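You operate a simulated robot arm through the tools that you are given. There is no shell and no other tool. Be economical: measure what you need, move in short steps, check, and stop when the job is done.

Carry out the task below with a simulated two-armed robot. There is one attempt and no reset: what you move stays moved.

Task
Pick up the tape carton labelled "RED" from the top of the grey workbench with one hand, pass it to the other hand and put it on the middle shelf of the black rack. Set down upright: tape carton.

The check looks at the end state, three seconds after you hand in, the way a careful person would. Anything else that was tipped, shoved, dropped, spilled or broken makes it a failure.

Robot
Two 7-joint arms with two-finger parallel grippers on one trunk, on a base that drives. Base frame: it is fixed to the floor where the robot stands at the start and does not move with it; the origin is under the middle of the robot, x ahead of it, y to its left, z up; the surface under the hand at the start is at about z = 85. Units: cm, rad, N and s.
The left shoulder is at the start at [11, 16.9, 151.1], the right one opposite. With the tool pointing down near the work surface each hand reaches from about 38 to 72 cm from the robot's upright axis, wherever it stands, measured 20 degrees to its own side. Places, roughly: middle shelf of the black rack [490, -40, 80]. Payload 1.57 kg a hand.
The tool frame of a hand sits at the grasp point between the pads (the TCP): z along the fingers, y along the line on which they close. The tips reach 3 cm beyond it. The gripper opens to 8 cm. The fingers are 1.7 cm wide and 1.2 cm thick; the gripper's body (4 by 8.2 cm) begins 8 cm behind the TCP.
Orientation is that of the tool frame in the base frame, as [roll, pitch, yaw] about the fixed x, y, z axes, in that order (R = Rz(yaw) Ry(pitch) Rx(roll)). With the fingers straight down and closing along the base's y, the tool's x points along the base's -x, its y along +y and its z along -z.

Tools
- The arms move only by the tool apply_moves. It takes "left_motion", "right_motion" or both (then of equal length, played together; a hand with none holds still); each is one flat list of numbers, 7 for each row, row after row: the shift along the base's x, y, z in cm, then the turn, a rotation vector about the base's x, y, z in rad, then the finger opening in cm, from 0 to 8. In form: [tx, ty, tz, wx, wy, wz, jaw, tx, ty, tz, wx, wy, wz, jaw, ...]. A call has 1 to 8 rows; each row shifts and turns the commanded pose from where the row before left it. Rows are played at 5 a second. More than 5 cm and 0.15 rad between two rows, or a gripper value outside its range, and nothing of the call is played. A pose out of reach is approached as far as the arm can. The call stops where the force on the tool passes 40 N (or 10 N more than at its start, if that is more) or the arm is blocked; 0.2 s more then pass. The fingers move at their own pace (about 7.2 cm/s each) and stop on an object; they squeeze with about 34 N. The grip force told is the motor's: it shows also when the fingers shut on nothing. Time passes only in rows, and 0.2 s behind the last, so rows that do not move let the fingers close. It gives the time, the measured TCP pose, the force on the tool (base axes), the opening and the grip force at its end, in the units of the frame above (readings bear some noise), with the torque about the TCP (base axes, N m) and any sound that the robot's microphone picked up.
- Cameras (640 x 400 px; columns grow to the right, rows downward): "scene" is now at [15.66, 0.27, 169.28]; the picture's right is [0.02, -1.00, 0.00], its down [-0.77, -0.02, -0.63] and it looks along [0.63, 0.01, -0.77] (base axes); focal length 254 px, centre (320, 200). "left" rides on the left gripper at [7.2, 0.7, -12.2] in its tool frame; the picture's right is [-0.09, 1.00, 0.00], its down [-0.84, -0.08, -0.54] and it looks along [-0.54, -0.05, 0.84] (tool axes); focal length 238 px, centre (320, 200). "right" rides on the right gripper at [7.2, -0.7, -12.2] in its tool frame; the picture's right is [0.09, 1.00, 0.00], its down [-0.84, 0.08, -0.54] and it looks along [-0.54, 0.05, 0.84] (tool axes); focal length 238 px, centre (320, 200). There is no depth. A picture from a camera that has moved, and an enlarged one, comes with that camera's place and axes in the base frame and with its lens.
- get_image(camera): a new picture of that camera. The clock stands still meanwhile.
- raise_lower(by): slides the trunk up (or, below 0, down) by that many cm; the arms and the scene camera ride with it, the base frame stays. It gives what a move gives, with no picture.
- steer(legs): drives the robot by 1 to 6 legs, each [ahead, left, turn to the left] in cm, cm and rad, along the robot's own axes; the way and the turn of a leg run together, so that a leg with both is an arc; at most 150 cm and 3.142 rad a leg. The arms and the cameras ride along, it lands a little off, and it stops where it bumps. It gives what a move gives.
- head_to(pan, tilt): turns the head with the scene camera to pan (to the left, within 1.501 rad either way) and tilt (down, from -0.506 to 1.204), counted from straight ahead of the robot. It gives what a move gives.
- close_up(camera, box): a new picture of the part [left, top, right, bottom] of that camera's present view, enlarged. The clock stands still meanwhile.
- job_done(): hands the job in; it is judged then, once.

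Go step by step. Nothing tells you exact positions but the pictures and the camera data: compare them with the known pose of the tool, close in by small moves and look again before you grip or let go. The budget is 120 turns and 92 pictures, counting those below and the enlarged ones. Unless the task says otherwise, let go and move clear before handing in, and close with one line.

The tools are called by a JSON object that holds its "api" and its "payload". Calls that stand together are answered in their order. apply_moves: Moves the arms, as the interface text tells. Its arguments: {"type":"object","properties":{"left_motion":{"type":"array"},"right_motion":{"type":"array"}},"required":[]} The other tools are called the same way: raise_lower (by) slides the trunk up or down; steer (legs) drives the base; head_to (pan, tilt) turns the head that bears the scene camera; get_image (camera) takes a picture; close_up (camera, box) takes an enlarged picture of a part of a camera's view; job_done () hands the job in.

At the start:

```text
t: 0.0
left_tool_pos: [65.24, 28.39, 117.47]
left_orientation: [3.141, 0.0, -3.141]
left_force: [0.6, 0.8, -0.3]
left_moment: [0.0, -0.03, 0.04]
left_gripper_width: 8.0
left_grip_force: 0.0
right_tool_pos: [66.52, -25.27, 117.5]
right_orientation: [-3.141, -0.001, 3.142]
right_force: [0.3, 0.5, -0.3]
right_moment: [0.02, 0.01, 0.02]
right_gripper_width: 7.98
right_grip_force: 0.0
trunk travel left (down, up): [-82.5, 6.5]
robot x, y, heading: [-0.17, 0.4, 0.002]
head pan, tilt: [0.023, 0.885]
```

scene: 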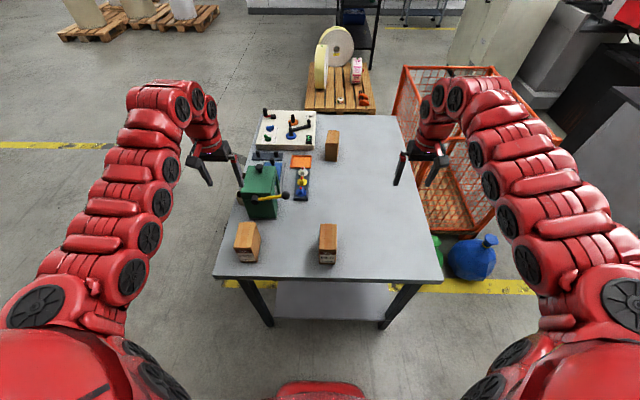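
right: 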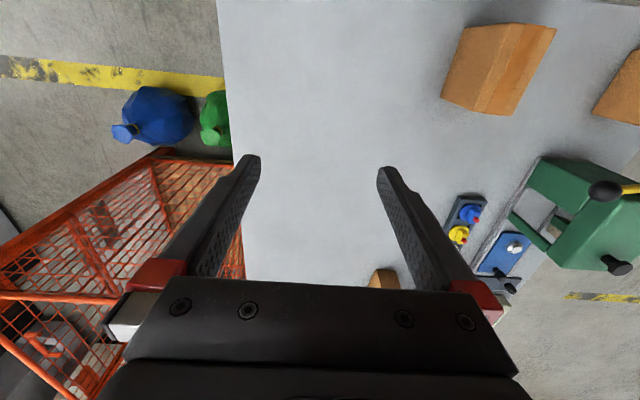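
left: 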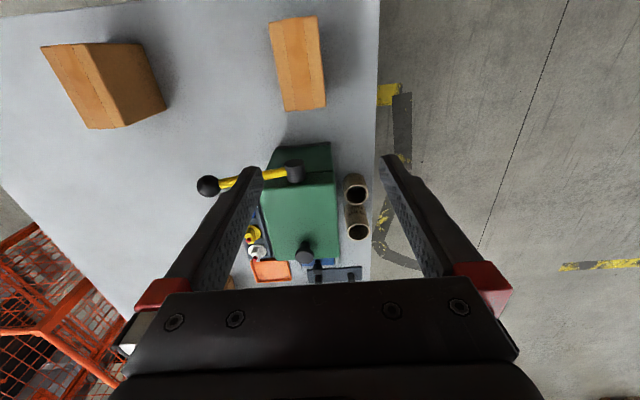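

There are three cartons on the bench; I need to read their labels. I'll enlarge the views of each.

{"api": "close_up", "payload": {"camera": "scene", "box": [220, 210, 350, 280]}}

{"api": "close_up", "payload": {"camera": "scene", "box": [240, 100, 360, 210]}}

```text
4.92 times, centred on (285, 245) of scene
camera zoom: at [15.66, 0.27, 169.28], right [0.02, -1.0, 0.0], down [-0.77, -0.02, -0.63], along [0.63, 0.01, -0.77], focal length 1248 px, centre (492, -22)
```

zoom: 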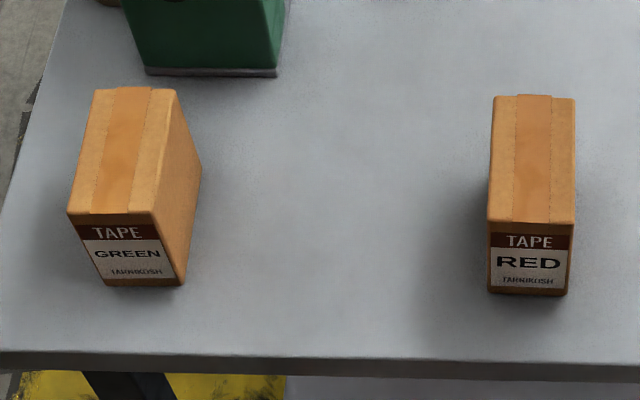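

```text
3.64 times, centred on (300, 155) of scene
camera zoom: at [15.66, 0.27, 169.28], right [0.02, -1.0, 0.0], down [-0.77, -0.02, -0.63], along [0.63, 0.01, -0.77], focal length 922 px, centre (393, 364)
```

zoom: 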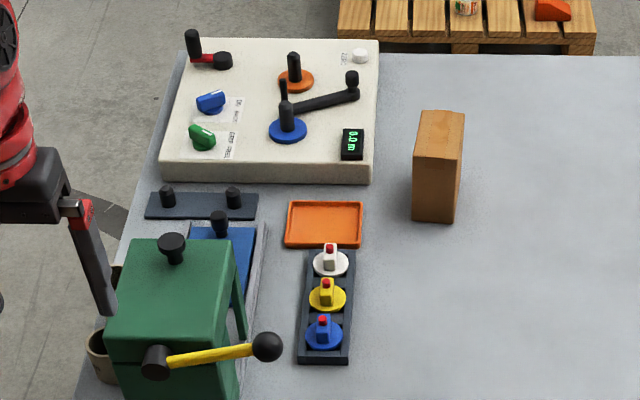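

The RED carton is the near-right one, at about x 55–65, y −2, top at z≈96, roughly 10 × 5.8 × 11 cm. Before picking it up, I'll look at the rack and the route to it.

{"api": "head_to", "payload": {"pan": 0.0, "tilt": 0.3}}

{"api": "get_image", "payload": {"camera": "scene"}}

{"api": "close_up", "payload": {"camera": "scene", "box": [260, 80, 460, 205]}}

```text
t: 1.0
left_tool_pos: [65.2, 28.62, 117.54]
left_orientation: [3.141, 0.0, -3.14]
left_force: [0.3, -0.7, -0.9]
left_moment: [0.05, -0.01, 0.02]
left_gripper_width: 8.01
left_grip_force: 0.1
right_tool_pos: [66.5, -25.19, 117.51]
right_orientation: [-3.141, 0.0, -3.141]
right_force: [0.7, 0.0, 0.0]
right_moment: [0.0, 0.01, 0.01]
right_gripper_width: 7.99
right_grip_force: 0.2
trunk travel left (down, up): [-82.5, 6.5]
robot x, y, heading: [-0.2, -0.04, 0.006]
head pan, tilt: [0.0, 0.3]
```

```text
86 pictures are left
camera scene: at [17.36, 0.1, 174.38], right [0.0, -1.0, 0.0], down [-0.3, 0.0, -0.95], along [0.95, 0.0, -0.3], focal length 254 px, centre (320, 200)
```

scene: 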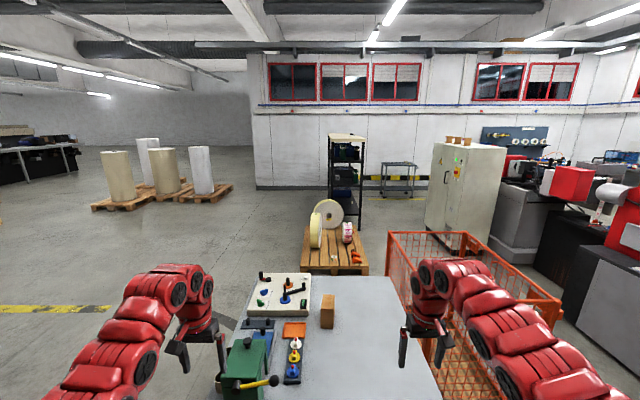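

```text
3.20 times, centred on (360, 142) of scene
camera zoom: at [17.36, 0.1, 174.38], right [0.0, -1.0, 0.0], down [-0.3, 0.0, -0.95], along [0.95, 0.0, -0.3], focal length 812 px, centre (192, 384)
```

zoom: 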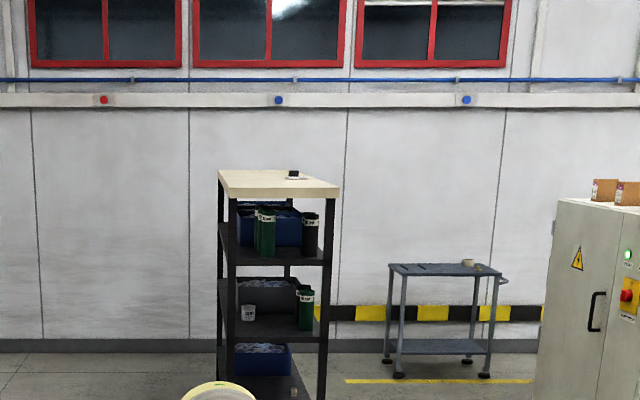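

The middle shelf has free space at the front between a cup and a green bottle, and about 40 cm of clearance above it. The right hand will pick the carton by its far half from above, which leaves the near half for the left hand. First I'll move the right hand over it.

{"api": "head_to", "payload": {"pan": 0.0, "tilt": 0.9}}

{"api": "apply_moves", "payload": {"right_motion": [-0.8, 4.65, 0, 0, 0, 0, 8, -0.8, 4.65, 0, 0, 0, 0, 8, -0.8, 4.65, 0, 0, 0, 0, 8, -0.8, 4.65, 0, 0, 0, 0, 8, -0.8, 4.65, 0, 0, 0, 0, 8, 0, 0, -4, 0, 0, 0, 8, 0, 0, -4, 0, 0, 0, 8]}}

{"api": "get_image", "payload": {"camera": "right"}}

{"api": "get_image", "payload": {"camera": "scene"}}

```text
t: 2.0
left_tool_pos: [65.29, 28.65, 117.56]
left_orientation: [3.141, 0.0, -3.14]
left_force: [-1.3, -0.3, -0.8]
left_moment: [-0.01, 0.02, -0.01]
left_gripper_width: 8.01
left_grip_force: 0.0
right_tool_pos: [66.41, -25.13, 117.5]
right_orientation: [3.141, -0.001, 3.141]
right_force: [0.5, -0.2, 0.3]
right_moment: [0.01, 0.02, 0.0]
right_gripper_width: 8.01
right_grip_force: 0.1
trunk travel left (down, up): [-82.5, 6.5]
robot x, y, heading: [-0.21, 0.13, -0.001]
head pan, tilt: [0.0, 0.901]
```

```text
t: 3.6
left_tool_pos: [65.17, 28.73, 117.5]
left_orientation: [-3.141, 0.002, -3.14]
left_force: [0.2, 1.1, -0.9]
left_moment: [-0.03, 0.02, 0.01]
left_gripper_width: 8.0
left_grip_force: 0.0
right_tool_pos: [62.27, -1.82, 109.55]
right_orientation: [3.14, 0.0, 3.141]
right_force: [0.5, 0.7, 0.0]
right_moment: [0.01, -0.01, 0.01]
right_gripper_width: 7.99
right_grip_force: 0.0
trunk travel left (down, up): [-82.5, 6.5]
robot x, y, heading: [-0.31, 0.05, -0.001]
head pan, tilt: [0.0, 0.901]
```

```text
84 pictures are left
camera right: at [55.06, -2.36, 121.6], right [-0.09, 1.0, 0.0], down [0.84, 0.08, 0.54], along [0.54, 0.05, -0.84], focal length 238 px, centre (320, 200)
```

right: 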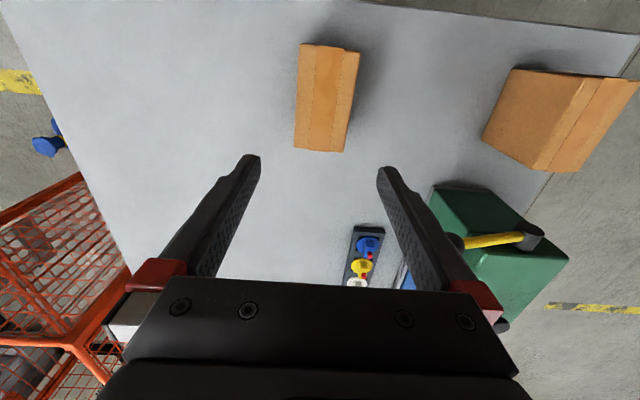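

```text
83 pictures are left
camera scene: at [15.6, 0.22, 169.16], right [0.0, -1.0, 0.0], down [-0.78, 0.0, -0.62], along [0.62, 0.0, -0.78], focal length 254 px, centre (320, 200)
```

scene: 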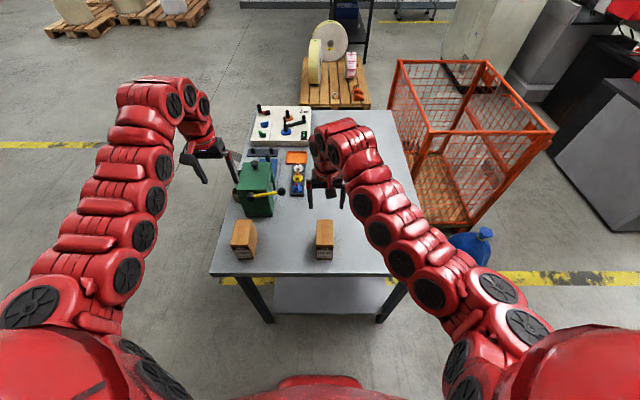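

Both views agree: the carton spans x 54.9–64.8 with its centre at y≈−1.6 and is aligned with the jaws. I'll descend with the fingers on either side.

{"api": "apply_moves", "payload": {"right_motion": [0.2, 0.25, -4, 0, 0, 0, 8, 0, 0, -4, 0, 0, 0, 8, 0, 0, -3, 0, 0, 0, 8]}}

{"api": "get_image", "payload": {"camera": "right"}}

```text
t: 4.4
left_tool_pos: [65.27, 28.5, 117.57]
left_orientation: [-3.14, -0.003, -3.14]
left_force: [0.2, 0.0, 0.5]
left_moment: [0.02, 0.02, -0.04]
left_gripper_width: 7.98
left_grip_force: 0.1
right_tool_pos: [62.6, -1.63, 98.37]
right_orientation: [-3.141, -0.001, 3.141]
right_force: [0.0, -0.1, -0.5]
right_moment: [0.0, -0.02, 0.0]
right_gripper_width: 8.0
right_grip_force: 0.0
trunk travel left (down, up): [-82.5, 6.5]
robot x, y, heading: [0.13, 0.28, 0.0]
head pan, tilt: [0.0, 0.901]
```

```text
82 pictures are left
camera right: at [55.47, -2.29, 110.52], right [-0.09, 1.0, 0.0], down [0.84, 0.08, 0.54], along [0.54, 0.05, -0.84], focal length 238 px, centre (320, 200)
```

right: 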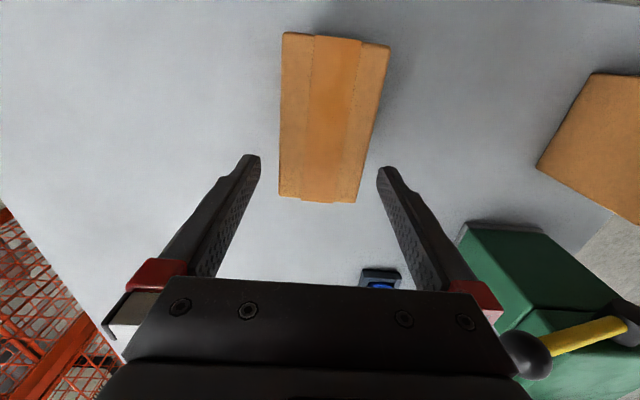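

The carton is centred between the fingers. I'll lower 6 cm and close.

{"api": "apply_moves", "payload": {"right_motion": [0, 0, -3, 0, 0, 0, 8, 0, 0, -3, 0, 0, 0, 8, 0, 0, 0, 0, 0, 0, 5, 0, 0, 0, 0, 0, 0, 3, 0, 0, 0, 0, 0, 0, 3]}}

{"api": "get_image", "payload": {"camera": "right"}}

```text
t: 5.6
left_tool_pos: [65.23, 28.45, 117.57]
left_orientation: [3.141, -0.002, -3.14]
left_force: [-0.9, 0.8, 0.4]
left_moment: [-0.03, 0.04, 0.01]
left_gripper_width: 8.01
left_grip_force: 0.1
right_tool_pos: [62.6, -1.73, 92.49]
right_orientation: [3.141, 0.002, 3.141]
right_force: [0.3, -0.2, -0.2]
right_moment: [-0.11, -0.13, -0.06]
right_gripper_width: 5.83
right_grip_force: 34.3
trunk travel left (down, up): [-82.5, 6.5]
robot x, y, heading: [-0.17, -0.09, 0.001]
head pan, tilt: [0.0, 0.901]
```

```text
81 pictures are left
camera right: at [55.43, -2.3, 104.6], right [-0.09, 1.0, 0.0], down [0.84, 0.08, 0.54], along [0.54, 0.05, -0.84], focal length 238 px, centre (320, 200)
```

right: 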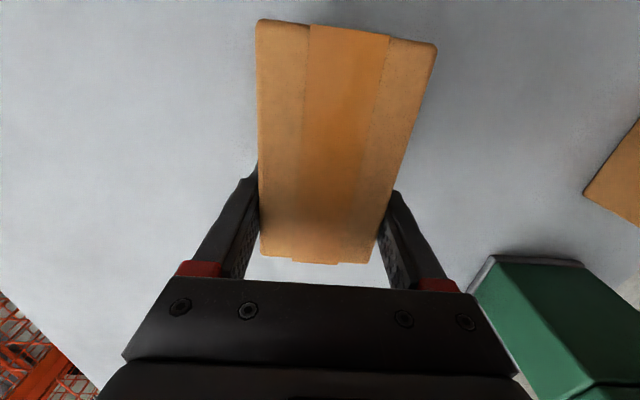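

Gripped at 5.83 cm. I'll lift gently and watch the force reading.

{"api": "apply_moves", "payload": {"right_motion": [0, 0, 1, 0, 0, 0, 3, 0, 0, 3, 0, 0, 0, 3, 0, 0, 4, 0, 0, 0, 3, 0, 0, 4, 0, 0, 0, 3, 0, 0, 4, 0, 0, 0, 3, 0, 0, 4, 0, 0, 0, 3, 0, 0, 4, 0, 0, 0, 3]}}

{"api": "get_image", "payload": {"camera": "scene"}}

```text
t: 7.2
left_tool_pos: [65.14, 28.66, 117.66]
left_orientation: [-3.14, 0.0, -3.139]
left_force: [-0.3, 0.4, 0.2]
left_moment: [0.04, 0.0, -0.01]
left_gripper_width: 8.01
left_grip_force: 0.2
right_tool_pos: [62.68, -1.86, 116.51]
right_orientation: [-3.141, -0.001, 3.14]
right_force: [-0.4, 0.2, -3.2]
right_moment: [-0.02, -0.06, 0.01]
right_gripper_width: 5.77
right_grip_force: 34.2
trunk travel left (down, up): [-82.5, 6.5]
robot x, y, heading: [-0.3, -0.25, 0.0]
head pan, tilt: [0.0, 0.901]
```

```text
80 pictures are left
camera scene: at [15.56, 0.13, 169.16], right [0.0, -1.0, 0.0], down [-0.78, 0.0, -0.62], along [0.62, 0.0, -0.78], focal length 254 px, centre (320, 200)
```

scene: 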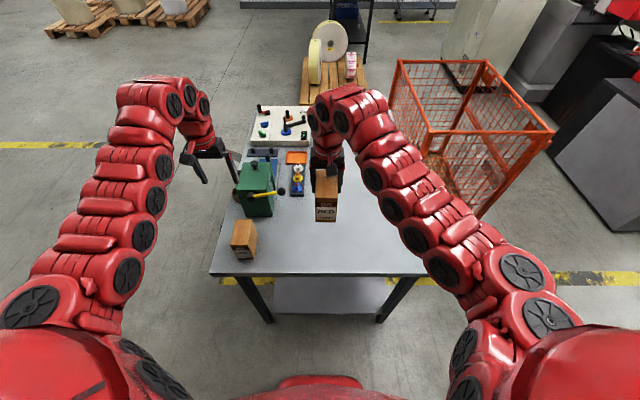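

The carton is light, about 3 N. I'll move the right hand slightly up and forward, and tilt the left hand off to the side so it points forward and 30° below horizontal, to check it can reach that pose.

{"api": "apply_moves", "payload": {"right_motion": [0.7, 0, 1.2, 0, 0, 0, 3, 0.7, 0, 1.2, 0, 0, 0, 3, 0.7, 0, 1.2, 0, 0, 0, 3, 0.7, 0, 1.2, 0, 0, 0, 3, 0.7, 0, 1.2, 0, 0, 0, 3, 0.7, 0, 1.2, 0, 0, 0, 3, 0.7, 0, 1.2, 0, 0, 0, 3], "left_motion": [-2, 0, 0.8, 0, -0.1495, 0, 8, -2, 0, 0.8, 0, -0.1495, 0, 8, -2, 0, 0.8, 0, -0.1495, 0, 8, -2, 0, 0.8, 0, -0.1495, 0, 8, -2, 0, 0.8, 0, -0.1495, 0, 8, -2, 0, 0.8, 0, -0.1495, 0, 8, -2, 0, 0.8, 0, -0.1495, 0, 8]}}

{"api": "get_image", "payload": {"camera": "scene"}}

{"api": "get_image", "payload": {"camera": "left"}}

```text
t: 8.8
left_tool_pos: [64.68, 28.54, 117.72]
left_orientation: [3.142, 0.05, 3.142]
left_force: [0.2, -0.3, -0.4]
left_moment: [0.02, -0.02, -0.01]
left_gripper_width: 7.98
left_grip_force: 0.0
left hand out of reach, approached as far as the arm can: row 1, 2, 3, 4, 5, 6, 7
right_tool_pos: [67.78, -1.74, 125.05]
right_orientation: [3.141, 0.001, 3.14]
right_force: [0.7, -1.0, -3.1]
right_moment: [-0.03, -0.07, -0.01]
right_gripper_width: 5.8
right_grip_force: 33.6
trunk travel left (down, up): [-82.5, 6.5]
robot x, y, heading: [-0.67, 0.18, 0.0]
head pan, tilt: [0.0, 0.901]
```

```text
79 pictures are left
camera scene: at [15.61, 0.14, 169.16], right [0.0, -1.0, 0.0], down [-0.78, 0.0, -0.62], along [0.62, 0.0, -0.78], focal length 254 px, centre (320, 200)
```

scene: 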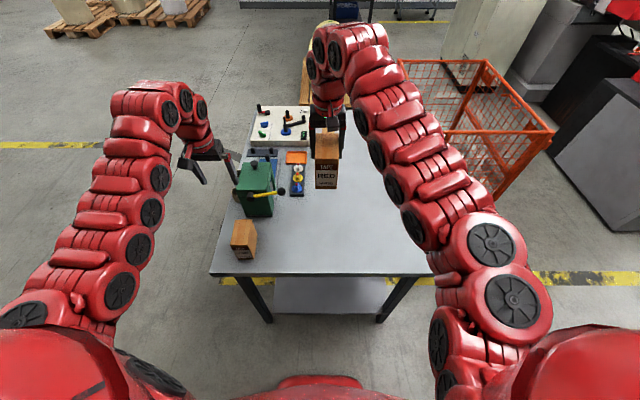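

```text
78 pictures are left
camera left: at [56.74, 29.23, 129.62], right [0.09, 1.0, 0.0], down [0.81, -0.08, 0.58], along [0.58, -0.05, -0.81], focal length 238 px, centre (320, 200)
```

left: 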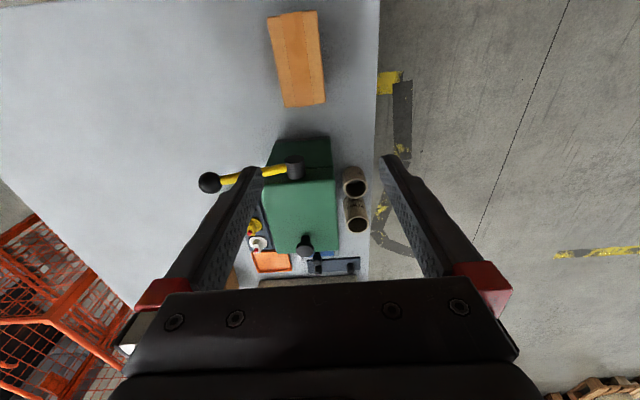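

The left hand can't tilt at this height, probably because of a wrist limit. I'll try again with it higher, nearer shoulder level, turning in smaller steps.

{"api": "apply_moves", "payload": {"left_motion": [0, 0, 4, 0, 0, 0, 8, 0, 0, 4, 0, 0, 0, 8, 0, 0, 4, 0, 0, 0, 8, 0, 0, 4, 0, -0.1, 0, 8, 0, 0, 4, 0, -0.1, 0, 8, 0, 0, 4, 0, -0.1, 0, 8, 0, 0, 0, 0, -0.1, 0, 8, 0, 0, 0, 0, -0.1, 0, 8]}}

```text
t: 10.6
left_tool_pos: [66.78, 29.22, 136.16]
left_orientation: [-3.14, 0.45, -3.14]
left_force: [-0.2, 0.6, -0.2]
left_moment: [0.01, -0.02, 0.0]
left_gripper_width: 8.01
left_grip_force: 0.0
left hand out of reach, approached as far as the arm can: row 3, 4, 5, 6, 8
right_tool_pos: [67.67, -1.82, 124.81]
right_orientation: [-3.141, -0.001, -3.142]
right_force: [0.2, -0.5, -3.3]
right_moment: [-0.01, -0.12, 0.01]
right_gripper_width: 5.77
right_grip_force: 34.2
trunk travel left (down, up): [-82.5, 6.5]
robot x, y, heading: [-0.32, -0.0, 0.001]
head pan, tilt: [0.0, 0.901]
```

Higher allows more tilt: it reached 0.45 rad at z=136. I'll keep going up to see what tilt is possible.

{"api": "apply_moves", "payload": {"left_motion": [0, 0, 3, 0, -0.1, 0, 8, 0, 0, 3, 0, -0.1, 0, 8, 0, 0, 3, 0, -0.1, 0, 8, 0, 0, 3, 0, -0.1, 0, 8, 0, 0, 1, 0, -0.1, 0, 8, 0, 0, 0, 0, -0.1, 0, 8]}}

{"api": "get_image", "payload": {"camera": "scene"}}

```text
t: 12.0
left_tool_pos: [68.82, 31.83, 148.36]
left_orientation: [-3.141, 1.048, -3.141]
left_force: [-0.1, 0.0, -0.5]
left_moment: [-0.01, -0.04, -0.01]
left_gripper_width: 8.01
left_grip_force: 0.0
left hand out of reach, approached as far as the arm can: row 5
right_tool_pos: [67.82, -1.95, 124.83]
right_orientation: [3.141, -0.001, 3.141]
right_force: [0.0, 0.3, -3.5]
right_moment: [0.02, -0.08, 0.02]
right_gripper_width: 5.78
right_grip_force: 33.4
trunk travel left (down, up): [-82.5, 6.5]
robot x, y, heading: [-0.06, -0.3, 0.001]
head pan, tilt: [0.0, 0.901]
```

```text
77 pictures are left
camera scene: at [15.82, -0.04, 169.13], right [0.0, -1.0, 0.0], down [-0.78, 0.0, -0.62], along [0.62, 0.0, -0.78], focal length 254 px, centre (320, 200)
```

scene: 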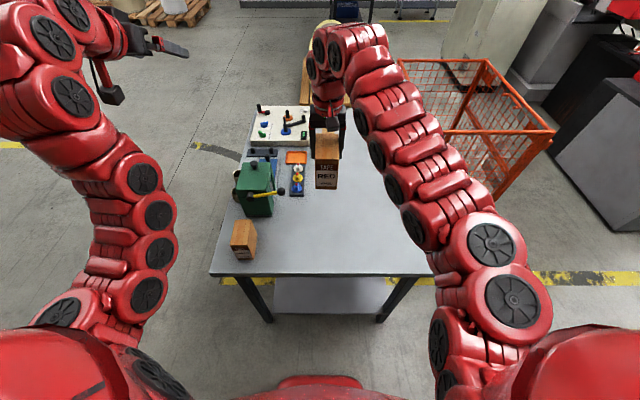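

The left hand now has the wanted pose at z≈148. I'll raise the right hand with the carton to the same level, keeping it vertical.

{"api": "apply_moves", "payload": {"right_motion": [0.6, 0, 3.4, 0, 0, 0, 3, 0.6, 0, 3.4, 0, 0, 0, 3, 0.6, 0, 3.4, 0, 0, 0, 3, 0.6, 0, 3.4, 0, 0, 0, 3, 0.6, 0, 3.4, 0, 0, 0, 3, 0.6, 0, 3.4, 0, 0, 0, 3, 0.6, 0, 3.4, 0, 0, 0, 3, 0.6, 0, 3.4, 0, 0, 0, 3]}}

{"api": "get_image", "payload": {"camera": "scene"}}

```text
t: 13.8
left_tool_pos: [68.75, 31.77, 148.52]
left_orientation: [-3.141, 1.048, -3.138]
left_force: [-0.3, -1.2, -0.1]
left_moment: [-0.02, -0.01, 0.02]
left_gripper_width: 8.0
left_grip_force: 0.1
right_tool_pos: [69.04, -2.16, 128.57]
right_orientation: [-3.141, 0.002, 3.14]
right_force: [-0.5, 0.0, -3.0]
right_moment: [-0.02, -0.08, -0.01]
right_gripper_width: 5.77
right_grip_force: 34.0
right hand out of reach, approached as far as the arm can: row 2, 3, 4, 5, 6, 7, 8
trunk travel left (down, up): [-82.5, 6.5]
robot x, y, heading: [-0.07, 0.08, -0.001]
head pan, tilt: [0.0, 0.901]
```

```text
76 pictures are left
camera scene: at [15.65, 0.05, 169.15], right [0.0, -1.0, 0.0], down [-0.78, 0.0, -0.62], along [0.62, 0.0, -0.78], focal length 254 px, centre (320, 200)
```

scene: 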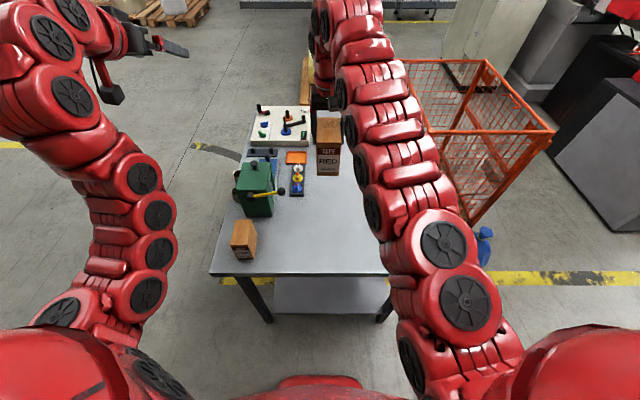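

Fingers-down is limited to z≈128, so a straight-ahead pass won't work. Instead I'll turn the carton about 60° clockwise so its free end faces the left arm, and turn the left hand to point right and forward.

{"api": "apply_moves", "payload": {"right_motion": [-0.9, -0.5, -1, 0, 0, -0.131, 3, -0.9, -0.5, -1, 0, 0, -0.131, 3, -0.9, -0.5, -1, 0, 0, -0.131, 3, -0.9, -0.5, -1, 0, 0, -0.131, 3, -0.9, -0.5, -1, 0, 0, -0.131, 3, -0.9, -0.5, -1, 0, 0, -0.131, 3, -0.9, -0.5, -1, 0, 0, -0.131, 3, -0.9, -0.5, -1, 0, 0, -0.131, 3], "left_motion": [-1, 0, 0, 0, 0, -0.131, 8, -1, 0, 0, 0, 0, -0.131, 8, -1, 0, 0, 0, 0, -0.131, 8, -1, 0, 0, 0, 0, -0.131, 8, -1, 0, 0, 0, 0, -0.131, 8, -1, 0, 0, 0, 0, -0.131, 8, -1, 0, 0, 0, 0, -0.131, 8, -1, 0, 0, 0, 0, -0.131, 8]}}

{"api": "get_image", "payload": {"camera": "scene"}}

```text
t: 15.6
left_tool_pos: [60.32, 31.83, 148.48]
left_orientation: [-3.14, 1.05, 2.093]
left_force: [-0.8, 0.3, -0.8]
left_moment: [0.0, -0.03, -0.04]
left_gripper_width: 7.99
left_grip_force: 0.1
right_tool_pos: [62.26, -5.79, 121.32]
right_orientation: [3.141, -0.001, 2.155]
right_force: [0.5, 0.4, -3.8]
right_moment: [-0.08, -0.07, -0.02]
right_gripper_width: 5.77
right_grip_force: 33.9
right hand out of reach, approached as far as the arm can: row 8
trunk travel left (down, up): [-82.5, 6.5]
robot x, y, heading: [-0.07, -0.27, -0.0]
head pan, tilt: [0.0, 0.901]
```

```text
75 pictures are left
camera scene: at [15.62, 0.13, 169.16], right [0.0, -1.0, 0.0], down [-0.78, 0.0, -0.62], along [0.62, 0.0, -0.78], focal length 254 px, centre (320, 200)
```

scene: 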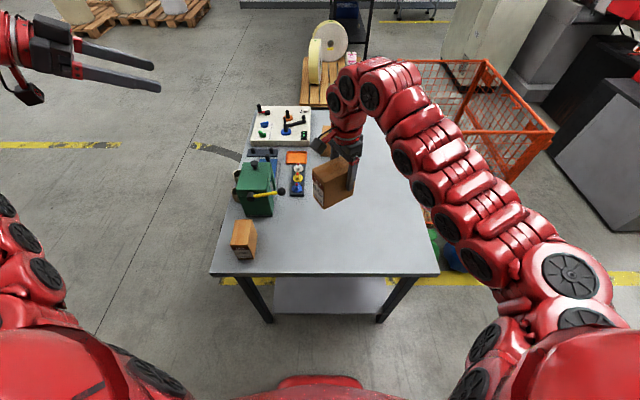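

The left hand can take this tilted, turned pose. Next I'll bring it to a pre-grasp about 14 cm back from the carton's free end along its approach line.

{"api": "apply_moves", "payload": {"left_motion": [-0.9, -2, -2.8, 0, 0, 0.008, 8, -0.9, -2, -2.8, 0, 0, 0.008, 8, -0.9, -2, -2.8, 0, 0, 0.008, 8, -0.9, -2, -2.8, 0, 0, 0.008, 8, -0.9, -2, -2.8, 0, 0, 0.008, 8, -0.9, -2, -2.8, 0, 0, 0.008, 8, -0.9, -2, -2.8, 0, 0, 0.008, 8, -0.9, -2, -2.8, 0, 0, 0.006, 8]}}

{"api": "get_image", "payload": {"camera": "scene"}}

```text
t: 17.4
left_tool_pos: [64.82, 22.06, 131.3]
left_orientation: [-3.134, 1.048, 2.159]
left_force: [0.0, 0.8, -0.5]
left_moment: [-0.01, -0.02, 0.0]
left_gripper_width: 7.99
left_grip_force: 0.0
left hand out of reach, approached as far as the arm can: row 4, 5, 6, 7, 8
right_tool_pos: [62.35, -5.83, 121.22]
right_orientation: [-3.14, -0.001, 2.159]
right_force: [0.6, 0.3, -3.7]
right_moment: [-0.07, -0.02, 0.0]
right_gripper_width: 5.78
right_grip_force: 33.7
trunk travel left (down, up): [-82.5, 6.5]
robot x, y, heading: [0.22, 0.14, 0.002]
head pan, tilt: [0.0, 0.901]
```

```text
74 pictures are left
camera scene: at [15.68, 0.07, 169.15], right [0.0, -1.0, 0.0], down [-0.78, 0.0, -0.62], along [0.62, 0.0, -0.78], focal length 254 px, centre (320, 200)
```

scene: 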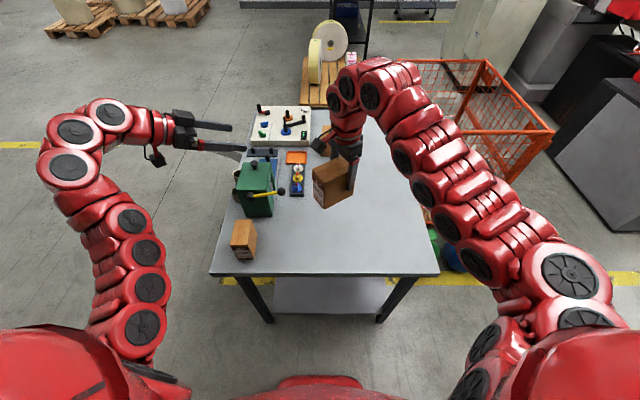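

The limit is how far the left arm can fold inward. I'll shift the handover further out, to x≈72, and turn both hands closer to sideways.

{"api": "apply_moves", "payload": {"right_motion": [1.6, -0.3, -0.3, 0, 0, -0.07, 3, 1.6, -0.3, -0.3, 0, 0, -0.07, 3, 1.6, -0.3, -0.3, 0, 0, -0.07, 3, 1.6, -0.3, -0.3, 0, 0, -0.07, 3, 1.6, -0.3, -0.3, 0, 0, -0.07, 3, 1.6, -0.3, -0.3, 0, 0, -0.07, 3], "left_motion": [0.5, 0.4, 0, 0, 0, -0.07, 8, 0.5, 0.4, 0, 0, 0, -0.07, 8, 0.5, 0.4, 0, 0, 0, -0.07, 8, 0.5, 0.4, 0, 0, 0, -0.07, 8, 0.5, 0.4, 0, 0, 0, -0.07, 8, 0.5, 0.4, 0, 0, 0, -0.07, 8]}}

{"api": "get_image", "payload": {"camera": "scene"}}

```text
t: 18.8
left_tool_pos: [68.05, 24.56, 131.25]
left_orientation: [-3.139, 1.051, 1.739]
left_force: [0.2, -0.3, -0.6]
left_moment: [-0.01, 0.0, -0.03]
left_gripper_width: 8.0
left_grip_force: 0.0
right_tool_pos: [72.04, -7.57, 119.27]
right_orientation: [-3.14, 0.0, 1.738]
right_force: [-0.4, 0.1, -3.5]
right_moment: [-0.08, 0.0, -0.01]
right_gripper_width: 5.78
right_grip_force: 33.7
trunk travel left (down, up): [-82.5, 6.5]
robot x, y, heading: [-0.08, -0.21, 0.002]
head pan, tilt: [0.0, 0.901]
```

```text
73 pictures are left
camera scene: at [15.8, 0.2, 169.14], right [0.0, -1.0, 0.0], down [-0.78, 0.0, -0.62], along [0.62, 0.0, -0.78], focal length 254 px, centre (320, 200)
```

scene: 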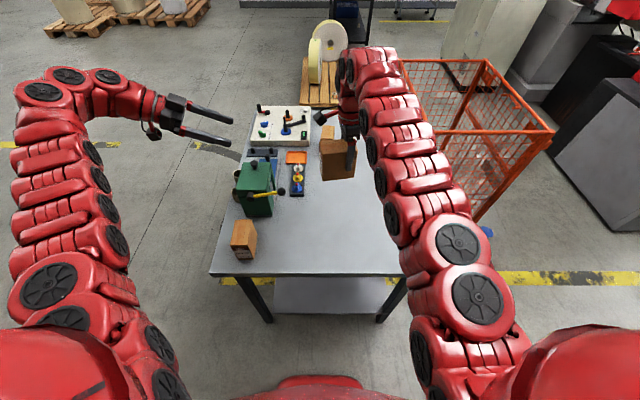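

Both poses are reachable now. I'll move the left hand to a pre-grasp about 14 cm back and look.

{"api": "apply_moves", "payload": {"left_motion": [0.25, -3.18, -1.49, 0, 0, 0, 8, 0.25, -3.18, -1.49, 0, 0, 0, 8, 0.25, -3.18, -1.49, 0, 0, 0, 8, 0.25, -3.18, -1.49, 0, 0, 0, 8, 0.25, -3.18, -1.49, 0, 0, 0, 8]}}

{"api": "get_image", "payload": {"camera": "left"}}

{"api": "get_image", "payload": {"camera": "scene"}}

```text
t: 20.0
left_tool_pos: [68.95, 8.36, 123.95]
left_orientation: [-3.137, 1.049, 1.74]
left_force: [-0.3, -0.5, 0.0]
left_moment: [0.0, -0.01, 0.01]
left_gripper_width: 8.0
left_grip_force: 0.1
right_tool_pos: [71.87, -7.61, 119.38]
right_orientation: [3.141, 0.0, 1.738]
right_force: [-0.1, 0.1, -3.0]
right_moment: [-0.07, -0.01, -0.01]
right_gripper_width: 5.76
right_grip_force: 33.2
trunk travel left (down, up): [-82.5, 6.5]
robot x, y, heading: [0.02, -0.01, 0.0]
head pan, tilt: [0.0, 0.901]
```

```text
72 pictures are left
camera left: at [67.24, 22.45, 123.77], right [0.99, 0.12, 0.08], down [-0.08, 0.04, 1.0], along [0.12, -0.99, 0.05], focal length 238 px, centre (320, 200)
```

left: 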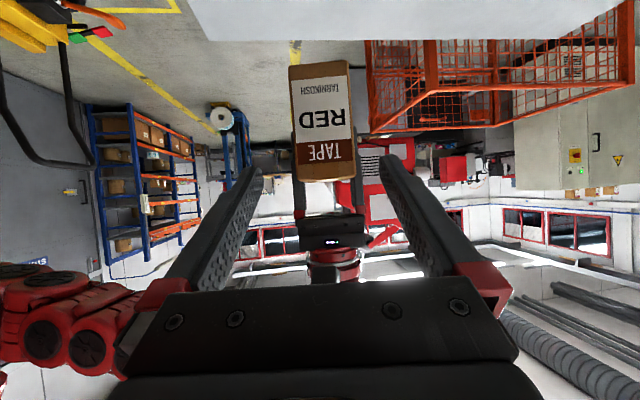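

```text
71 pictures are left
camera scene: at [15.69, -0.01, 169.15], right [0.0, -1.0, 0.0], down [-0.78, 0.0, -0.62], along [0.62, 0.0, -0.78], focal length 254 px, centre (320, 200)
```

scene: 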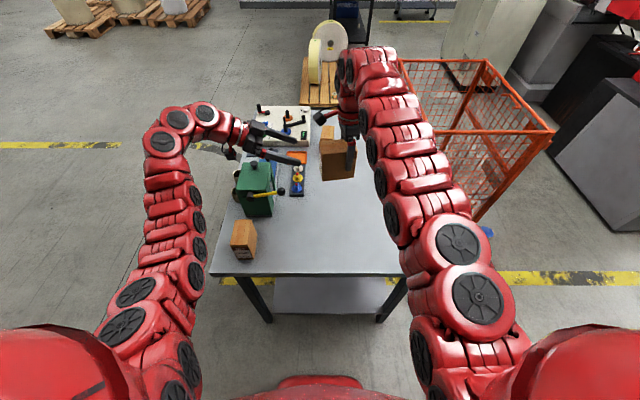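

The left camera shows the label face where I expected it, within 0.3 cm. I'll approach along the finger line, stopping short first for a check.

{"api": "apply_moves", "payload": {"left_motion": [0.6, -2.1, -1.25, 0, 0, 0, 8, 0.5, -2.1, -1.25, 0, 0, 0, 8, 0.45, -2.1, -1.25, 0, 0, 0, 8, 0.37, -2.1, -1.25, 0, 0, 0, 8]}}

{"api": "get_image", "payload": {"camera": "left"}}

{"api": "close_up", "payload": {"camera": "scene", "box": [230, 100, 390, 200]}}

```text
t: 21.0
left_tool_pos: [71.0, 0.04, 118.74]
left_orientation: [3.141, 1.049, 1.738]
left_force: [0.7, -0.5, -0.7]
left_moment: [0.02, -0.03, 0.0]
left_gripper_width: 8.01
left_grip_force: 0.0
right_tool_pos: [71.88, -7.63, 119.39]
right_orientation: [-3.141, 0.0, 1.738]
right_force: [0.5, -0.7, -3.7]
right_moment: [-0.07, -0.06, 0.02]
right_gripper_width: 5.79
right_grip_force: 33.9
trunk travel left (down, up): [-82.5, 6.5]
robot x, y, heading: [-0.39, 0.03, 0.002]
head pan, tilt: [0.0, 0.901]
```

```text
70 pictures are left
camera left: at [69.25, 14.07, 118.64], right [0.99, 0.12, 0.08], down [-0.08, 0.04, 1.0], along [0.12, -0.99, 0.05], focal length 238 px, centre (320, 200)
```

left: 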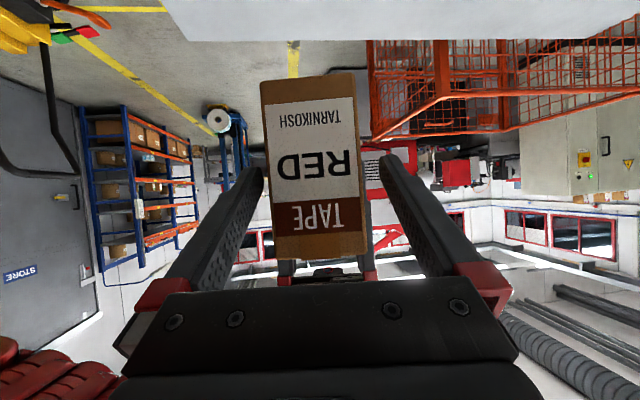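

```text
4.00 times, centred on (310, 150) of scene
camera zoom: at [15.69, -0.01, 169.15], right [0.0, -1.0, 0.0], down [-0.78, 0.0, -0.62], along [0.62, 0.0, -0.78], focal length 1014 px, centre (360, 400)
```

zoom: 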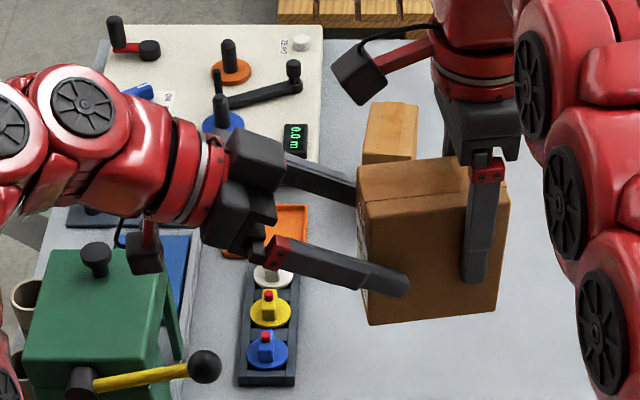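

The fingers straddle the free end. I'll go the last 4 cm and close the left hand.

{"api": "apply_moves", "payload": {"left_motion": [0.2, -1.7, -1.0, 0, 0, 0, 8, 0.2, -1.66, -0.95, 0, 0, 0, 8, 0, 0, 0, 0, 0, 0, 6.4, 0, 0, 0, 0, 0, 0, 3, 0, 0, 0, 0, 0, 0, 3, 0, 0, 0, 0, 0, 0, 3]}}

{"api": "close_up", "payload": {"camera": "scene", "box": [230, 100, 390, 200]}}

```text
t: 22.4
left_tool_pos: [71.26, -3.37, 116.84]
left_orientation: [-3.136, 1.051, 1.739]
left_force: [-4.4, -0.6, -0.7]
left_moment: [-0.15, 0.18, -0.2]
left_gripper_width: 5.78
left_grip_force: 34.2
right_tool_pos: [71.96, -7.56, 119.39]
right_orientation: [3.141, 0.0, 1.74]
right_force: [4.0, 0.5, -3.4]
right_moment: [0.11, -0.25, 0.04]
right_gripper_width: 5.77
right_grip_force: 34.3
trunk travel left (down, up): [-82.5, 6.5]
robot x, y, heading: [0.03, 0.35, 0.004]
head pan, tilt: [0.0, 0.901]
```

```text
4.00 times, centred on (310, 150) of scene
camera zoom: at [15.62, 0.13, 169.16], right [0.0, -1.0, 0.0], down [-0.78, 0.0, -0.62], along [0.62, 0.0, -0.78], focal length 1014 px, centre (360, 400)
```

zoom: 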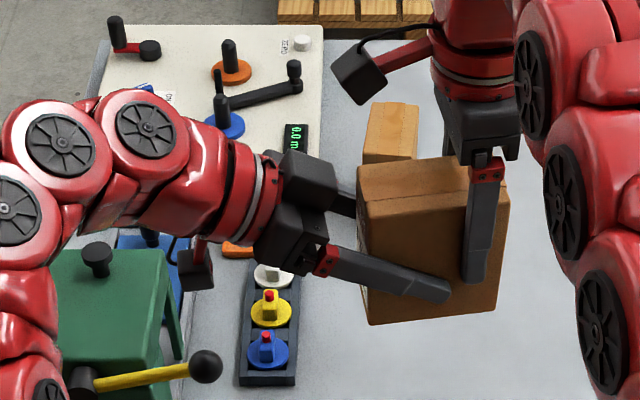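

Both hands hold the carton, each at 5.8 cm. I'll open the right hand, then lift it straight up and clear.

{"api": "apply_moves", "payload": {"right_motion": [0, 0, 0, 0, 0, 0, 6.5, 0, 0, 0, 0, 0, 0, 8, 0, 0, 0, 0, 0, 0, 8, 0, 0, 2.5, 0, 0, 0, 8, 0, 0, 3, 0, 0, 0, 8, 0, -2, 2, 0, 0, 0, 8, 0, -4, 1, 0, 0, 0, 8, 0, -4, 0, 0, 0, 0, 8], "left_motion": [0, 0, 0, 0, 0, 0, 3, 0, 0, 0, 0, 0, 0, 3, 0, 0, 0, 0, 0, 0, 3, 0, 0, 0, 0, 0, 0, 3, 0, 0, 0, 0, 0, 0, 3, 0, 0, 0, 0, 0, 0, 3, 0, 0, 0, 0, 0, 0, 3, 0, 0, 0, 0, 0, 0, 3]}}

{"api": "get_image", "payload": {"camera": "scene"}}

```text
t: 24.2
left_tool_pos: [71.12, -3.5, 116.89]
left_orientation: [-3.14, 1.048, 1.738]
left_force: [-0.2, 0.0, 0.4]
left_moment: [0.11, 0.0, 0.0]
left_gripper_width: 5.79
left_grip_force: 34.8
right_tool_pos: [70.97, -18.54, 127.61]
right_orientation: [-3.14, -0.001, 1.74]
right_force: [-0.3, -1.1, 0.6]
right_moment: [0.01, 0.01, 0.02]
right_gripper_width: 7.98
right_grip_force: 0.0
right hand out of reach, approached as far as the arm can: row 4, 5
trunk travel left (down, up): [-82.5, 6.5]
robot x, y, heading: [0.27, -0.0, -0.004]
head pan, tilt: [0.0, 0.901]
```

```text
67 pictures are left
camera scene: at [15.63, -0.25, 169.15], right [0.0, -1.0, 0.0], down [-0.78, 0.0, -0.62], along [0.62, 0.0, -0.78], focal length 254 px, centre (320, 200)
```

scene: 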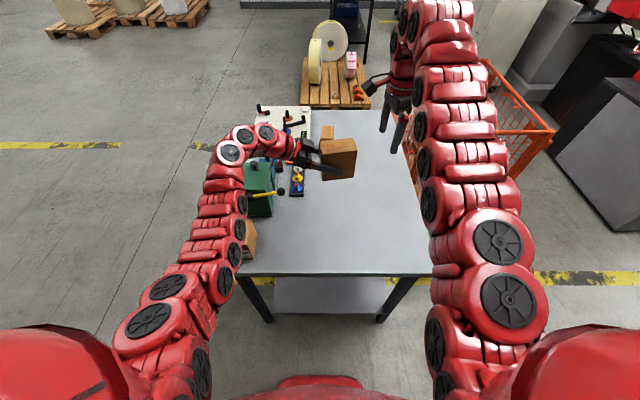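

The right hand is clear and the left hand seems to hold the carton, though its force reading is low. I'll lift it a bit toward the left and check it.

{"api": "apply_moves", "payload": {"left_motion": [0, 0, 2, 0, 0, 0, 3, 0, 0, 2, 0, 0, 0, 3, 0, 0, 2, 0, 0, 0, 3, 0, 1, 3, 0, 0, 0, 3, 0, 2, 3, 0, 0, 0, 3, 0, 2, 3, 0, 0, 0, 3, 0, 2, 3, 0, 0, 0, 3, 0, 2, 3, 0, 0, 0, 3], "right_motion": [0, -2, 0, 0, 0, 0.14, 8, 0, -2, 0, 0, 0, 0.14, 8, 0, -1, -1, 0, 0, 0.14, 8, 0, -1, -1, 0, 0, 0.14, 8, 0, 0, -1, 0, 0, 0.14, 8, 0, 0, -1, 0, 0, 0.14, 8, 0, 0, -1, 0, 0, 0.14, 8, 0, 0, -1, 0, 0, 0.14, 8]}}

{"api": "get_image", "payload": {"camera": "left"}}

{"api": "get_image", "payload": {"camera": "scene"}}

```text
t: 26.0
left_tool_pos: [71.13, 5.66, 137.88]
left_orientation: [-3.14, 1.05, 1.735]
left_force: [-0.5, 0.1, -4.5]
left_moment: [0.09, -0.01, 0.03]
left_gripper_width: 5.79
left_grip_force: 33.4
right_tool_pos: [70.66, -24.1, 121.52]
right_orientation: [3.141, 0.001, 2.862]
right_force: [0.0, -1.0, -0.4]
right_moment: [0.05, 0.01, 0.0]
right_gripper_width: 8.01
right_grip_force: 0.1
right hand out of reach, approached as far as the arm can: row 1
trunk travel left (down, up): [-82.5, 6.5]
robot x, y, heading: [-0.3, -0.23, -0.002]
head pan, tilt: [0.0, 0.901]
```

```text
66 pictures are left
camera left: at [69.43, 19.78, 137.74], right [0.99, 0.12, 0.08], down [-0.08, 0.04, 1.0], along [0.11, -0.99, 0.05], focal length 238 px, centre (320, 200)
```

left: 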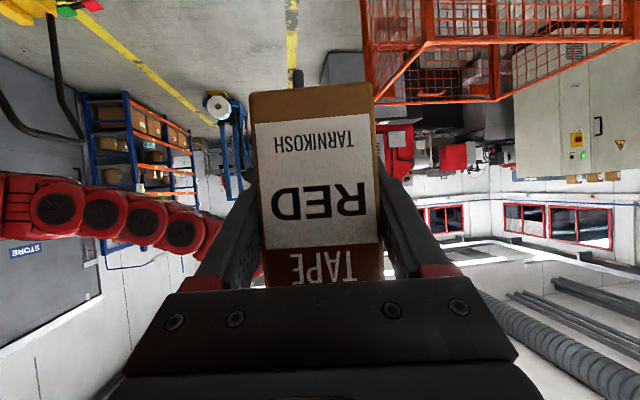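

```text
65 pictures are left
camera scene: at [15.58, 0.15, 169.16], right [0.0, -1.0, 0.0], down [-0.78, 0.0, -0.62], along [0.62, 0.0, -0.78], focal length 254 px, centre (320, 200)
```

scene: 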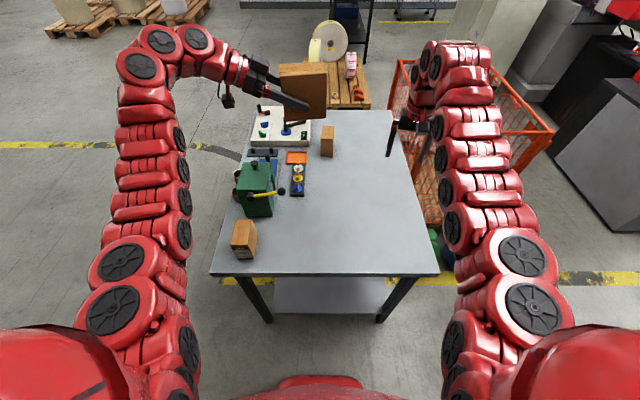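

The carton is firmly held upright in the left hand. Before sidestepping left around the bench, I'll check that side.

{"api": "raise_lower", "payload": {"by": 5}}

{"api": "head_to", "payload": {"pan": 1.2, "tilt": 0.5}}

{"api": "get_image", "payload": {"camera": "scene"}}

```text
t: 26.9
left_tool_pos: [71.17, 5.61, 142.71]
left_orientation: [-3.137, 1.049, 1.74]
left_force: [-0.1, -0.1, -3.3]
left_moment: [0.04, 0.0, 0.0]
left_gripper_width: 5.8
left_grip_force: 34.2
right_tool_pos: [70.88, -24.16, 126.57]
right_orientation: [3.141, -0.002, 2.86]
right_force: [-0.8, 0.2, -0.3]
right_moment: [-0.01, 0.04, -0.01]
right_gripper_width: 7.97
right_grip_force: 0.1
trunk travel left (down, up): [-87.5, 1.5]
robot x, y, heading: [-0.07, 0.01, 0.005]
head pan, tilt: [0.0, 0.901]
```

```text
t: 28.3
left_tool_pos: [71.13, 5.67, 142.87]
left_orientation: [-3.138, 1.049, 1.739]
left_force: [-0.7, -0.8, -4.1]
left_moment: [0.08, -0.03, 0.01]
left_gripper_width: 5.77
left_grip_force: 34.4
right_tool_pos: [70.78, -24.14, 126.53]
right_orientation: [-3.141, 0.0, 2.859]
right_force: [-0.3, 0.0, 0.2]
right_moment: [0.0, 0.01, 0.02]
right_gripper_width: 8.0
right_grip_force: 0.0
trunk travel left (down, up): [-87.5, 1.5]
robot x, y, heading: [0.18, 0.04, -0.002]
head pan, tilt: [1.201, 0.499]
```

```text
64 pictures are left
camera scene: at [11.39, 8.59, 177.54], right [0.93, -0.36, 0.0], down [-0.17, -0.45, -0.88], along [0.32, 0.82, -0.48], focal length 254 px, centre (320, 200)
```

scene: 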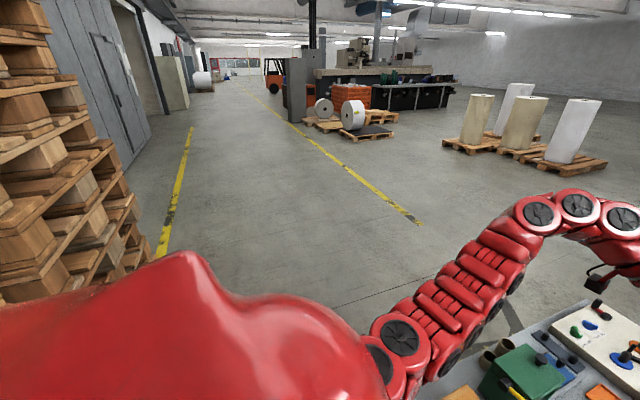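

The left side is open floor, with pallet stacks only behind it. I'll drive left 110 cm, then forward 280 cm.

{"api": "steer", "payload": {"legs": [[0, 110, 0], [140, 0, 0], [140, 0, 0]]}}

{"api": "head_to", "payload": {"pan": -0.6, "tilt": 0.45}}

{"api": "get_image", "payload": {"camera": "scene"}}

```text
t: 47.1
left_tool_pos: [351.8, 114.41, 142.78]
left_orientation: [-3.14, 1.049, 1.744]
left_force: [-0.6, 0.6, -3.7]
left_moment: [0.05, 0.04, 0.01]
left_gripper_width: 5.79
left_grip_force: 33.8
right_tool_pos: [351.6, 84.66, 126.46]
right_orientation: [-3.14, 0.0, 2.866]
right_force: [0.2, 0.6, 0.4]
right_moment: [0.02, 0.02, -0.03]
right_gripper_width: 8.01
right_grip_force: 0.2
trunk travel left (down, up): [-87.5, 1.5]
robot x, y, heading: [280.7, 108.23, 0.004]
head pan, tilt: [1.201, 0.499]
```

```text
t: 48.9
left_tool_pos: [351.88, 114.44, 142.69]
left_orientation: [-3.137, 1.048, 1.746]
left_force: [-0.4, -0.1, -3.5]
left_moment: [0.05, 0.03, -0.04]
left_gripper_width: 5.77
left_grip_force: 33.9
right_tool_pos: [351.66, 84.68, 126.48]
right_orientation: [-3.142, 0.001, 2.866]
right_force: [-0.3, 1.1, 0.3]
right_moment: [-0.02, -0.02, -0.01]
right_gripper_width: 7.97
right_grip_force: 0.0
trunk travel left (down, up): [-87.5, 1.5]
robot x, y, heading: [280.83, 108.28, 0.004]
head pan, tilt: [-0.6, 0.45]
```

```text
63 pictures are left
camera scene: at [296.45, 103.33, 177.99], right [-0.56, -0.83, 0.0], down [-0.36, 0.24, -0.9], along [0.75, -0.5, -0.44], focal length 254 px, centre (320, 200)
```

scene: 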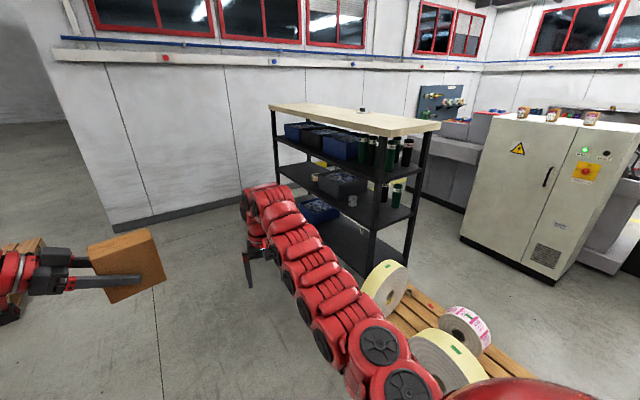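

The left side of the rack looks open. I'll zoom in on it.

{"api": "close_up", "payload": {"camera": "scene", "box": [240, 90, 460, 280]}}

```text
2.11 times, centred on (350, 185) of scene
camera zoom: at [296.45, 103.33, 177.99], right [-0.56, -0.83, 0.0], down [-0.36, 0.24, -0.9], along [0.75, -0.5, -0.44], focal length 534 px, centre (257, 232)
```

zoom: 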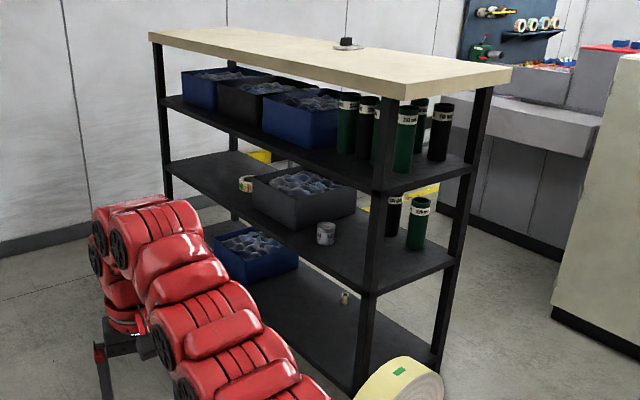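

The rack's long open side faces +y, and its middle shelf (z≈80) has a free stretch around x 515–560, left of the tape roll. I'll drive to x≈515 and turn right to face it.

{"api": "steer", "payload": {"legs": [[117, 0, 0], [117, 0, 0], [0, 0, -1.571]]}}

{"api": "head_to", "payload": {"pan": 0.1, "tilt": 0.6}}

{"api": "get_image", "payload": {"camera": "scene"}}

```text
t: 64.3
left_tool_pos: [522.08, 44.36, 142.83]
left_orientation: [-3.138, 1.049, 0.182]
left_force: [-0.2, -0.2, -3.5]
left_moment: [0.04, -0.07, 0.0]
left_gripper_width: 5.8
left_grip_force: 33.9
right_tool_pos: [492.34, 44.31, 126.39]
right_orientation: [3.142, 0.0, 1.301]
right_force: [-0.3, -0.4, -0.5]
right_moment: [0.0, 0.0, -0.03]
right_gripper_width: 8.01
right_grip_force: 0.1
trunk travel left (down, up): [-87.5, 1.5]
robot x, y, heading: [515.23, 115.08, -1.555]
head pan, tilt: [-0.6, 0.45]
```

```text
t: 65.4
left_tool_pos: [522.04, 44.42, 142.94]
left_orientation: [-3.137, 1.051, 0.181]
left_force: [-0.3, -0.4, -3.4]
left_moment: [0.04, -0.08, 0.01]
left_gripper_width: 5.76
left_grip_force: 34.0
right_tool_pos: [492.24, 44.29, 126.66]
right_orientation: [3.142, 0.0, 1.302]
right_force: [0.1, 0.5, 0.9]
right_moment: [0.03, 0.03, 0.0]
right_gripper_width: 8.03
right_grip_force: 0.0
trunk travel left (down, up): [-87.5, 1.5]
robot x, y, heading: [515.15, 115.46, -1.552]
head pan, tilt: [0.099, 0.6]
```

```text
61 pictures are left
camera scene: at [516.51, 98.69, 176.64], right [-0.99, -0.11, 0.0], down [-0.06, 0.56, -0.82], along [0.09, -0.82, -0.57], focal length 254 px, centre (320, 200)
```

scene: 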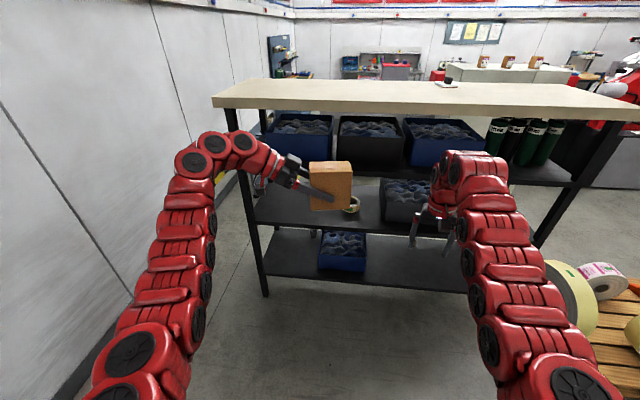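

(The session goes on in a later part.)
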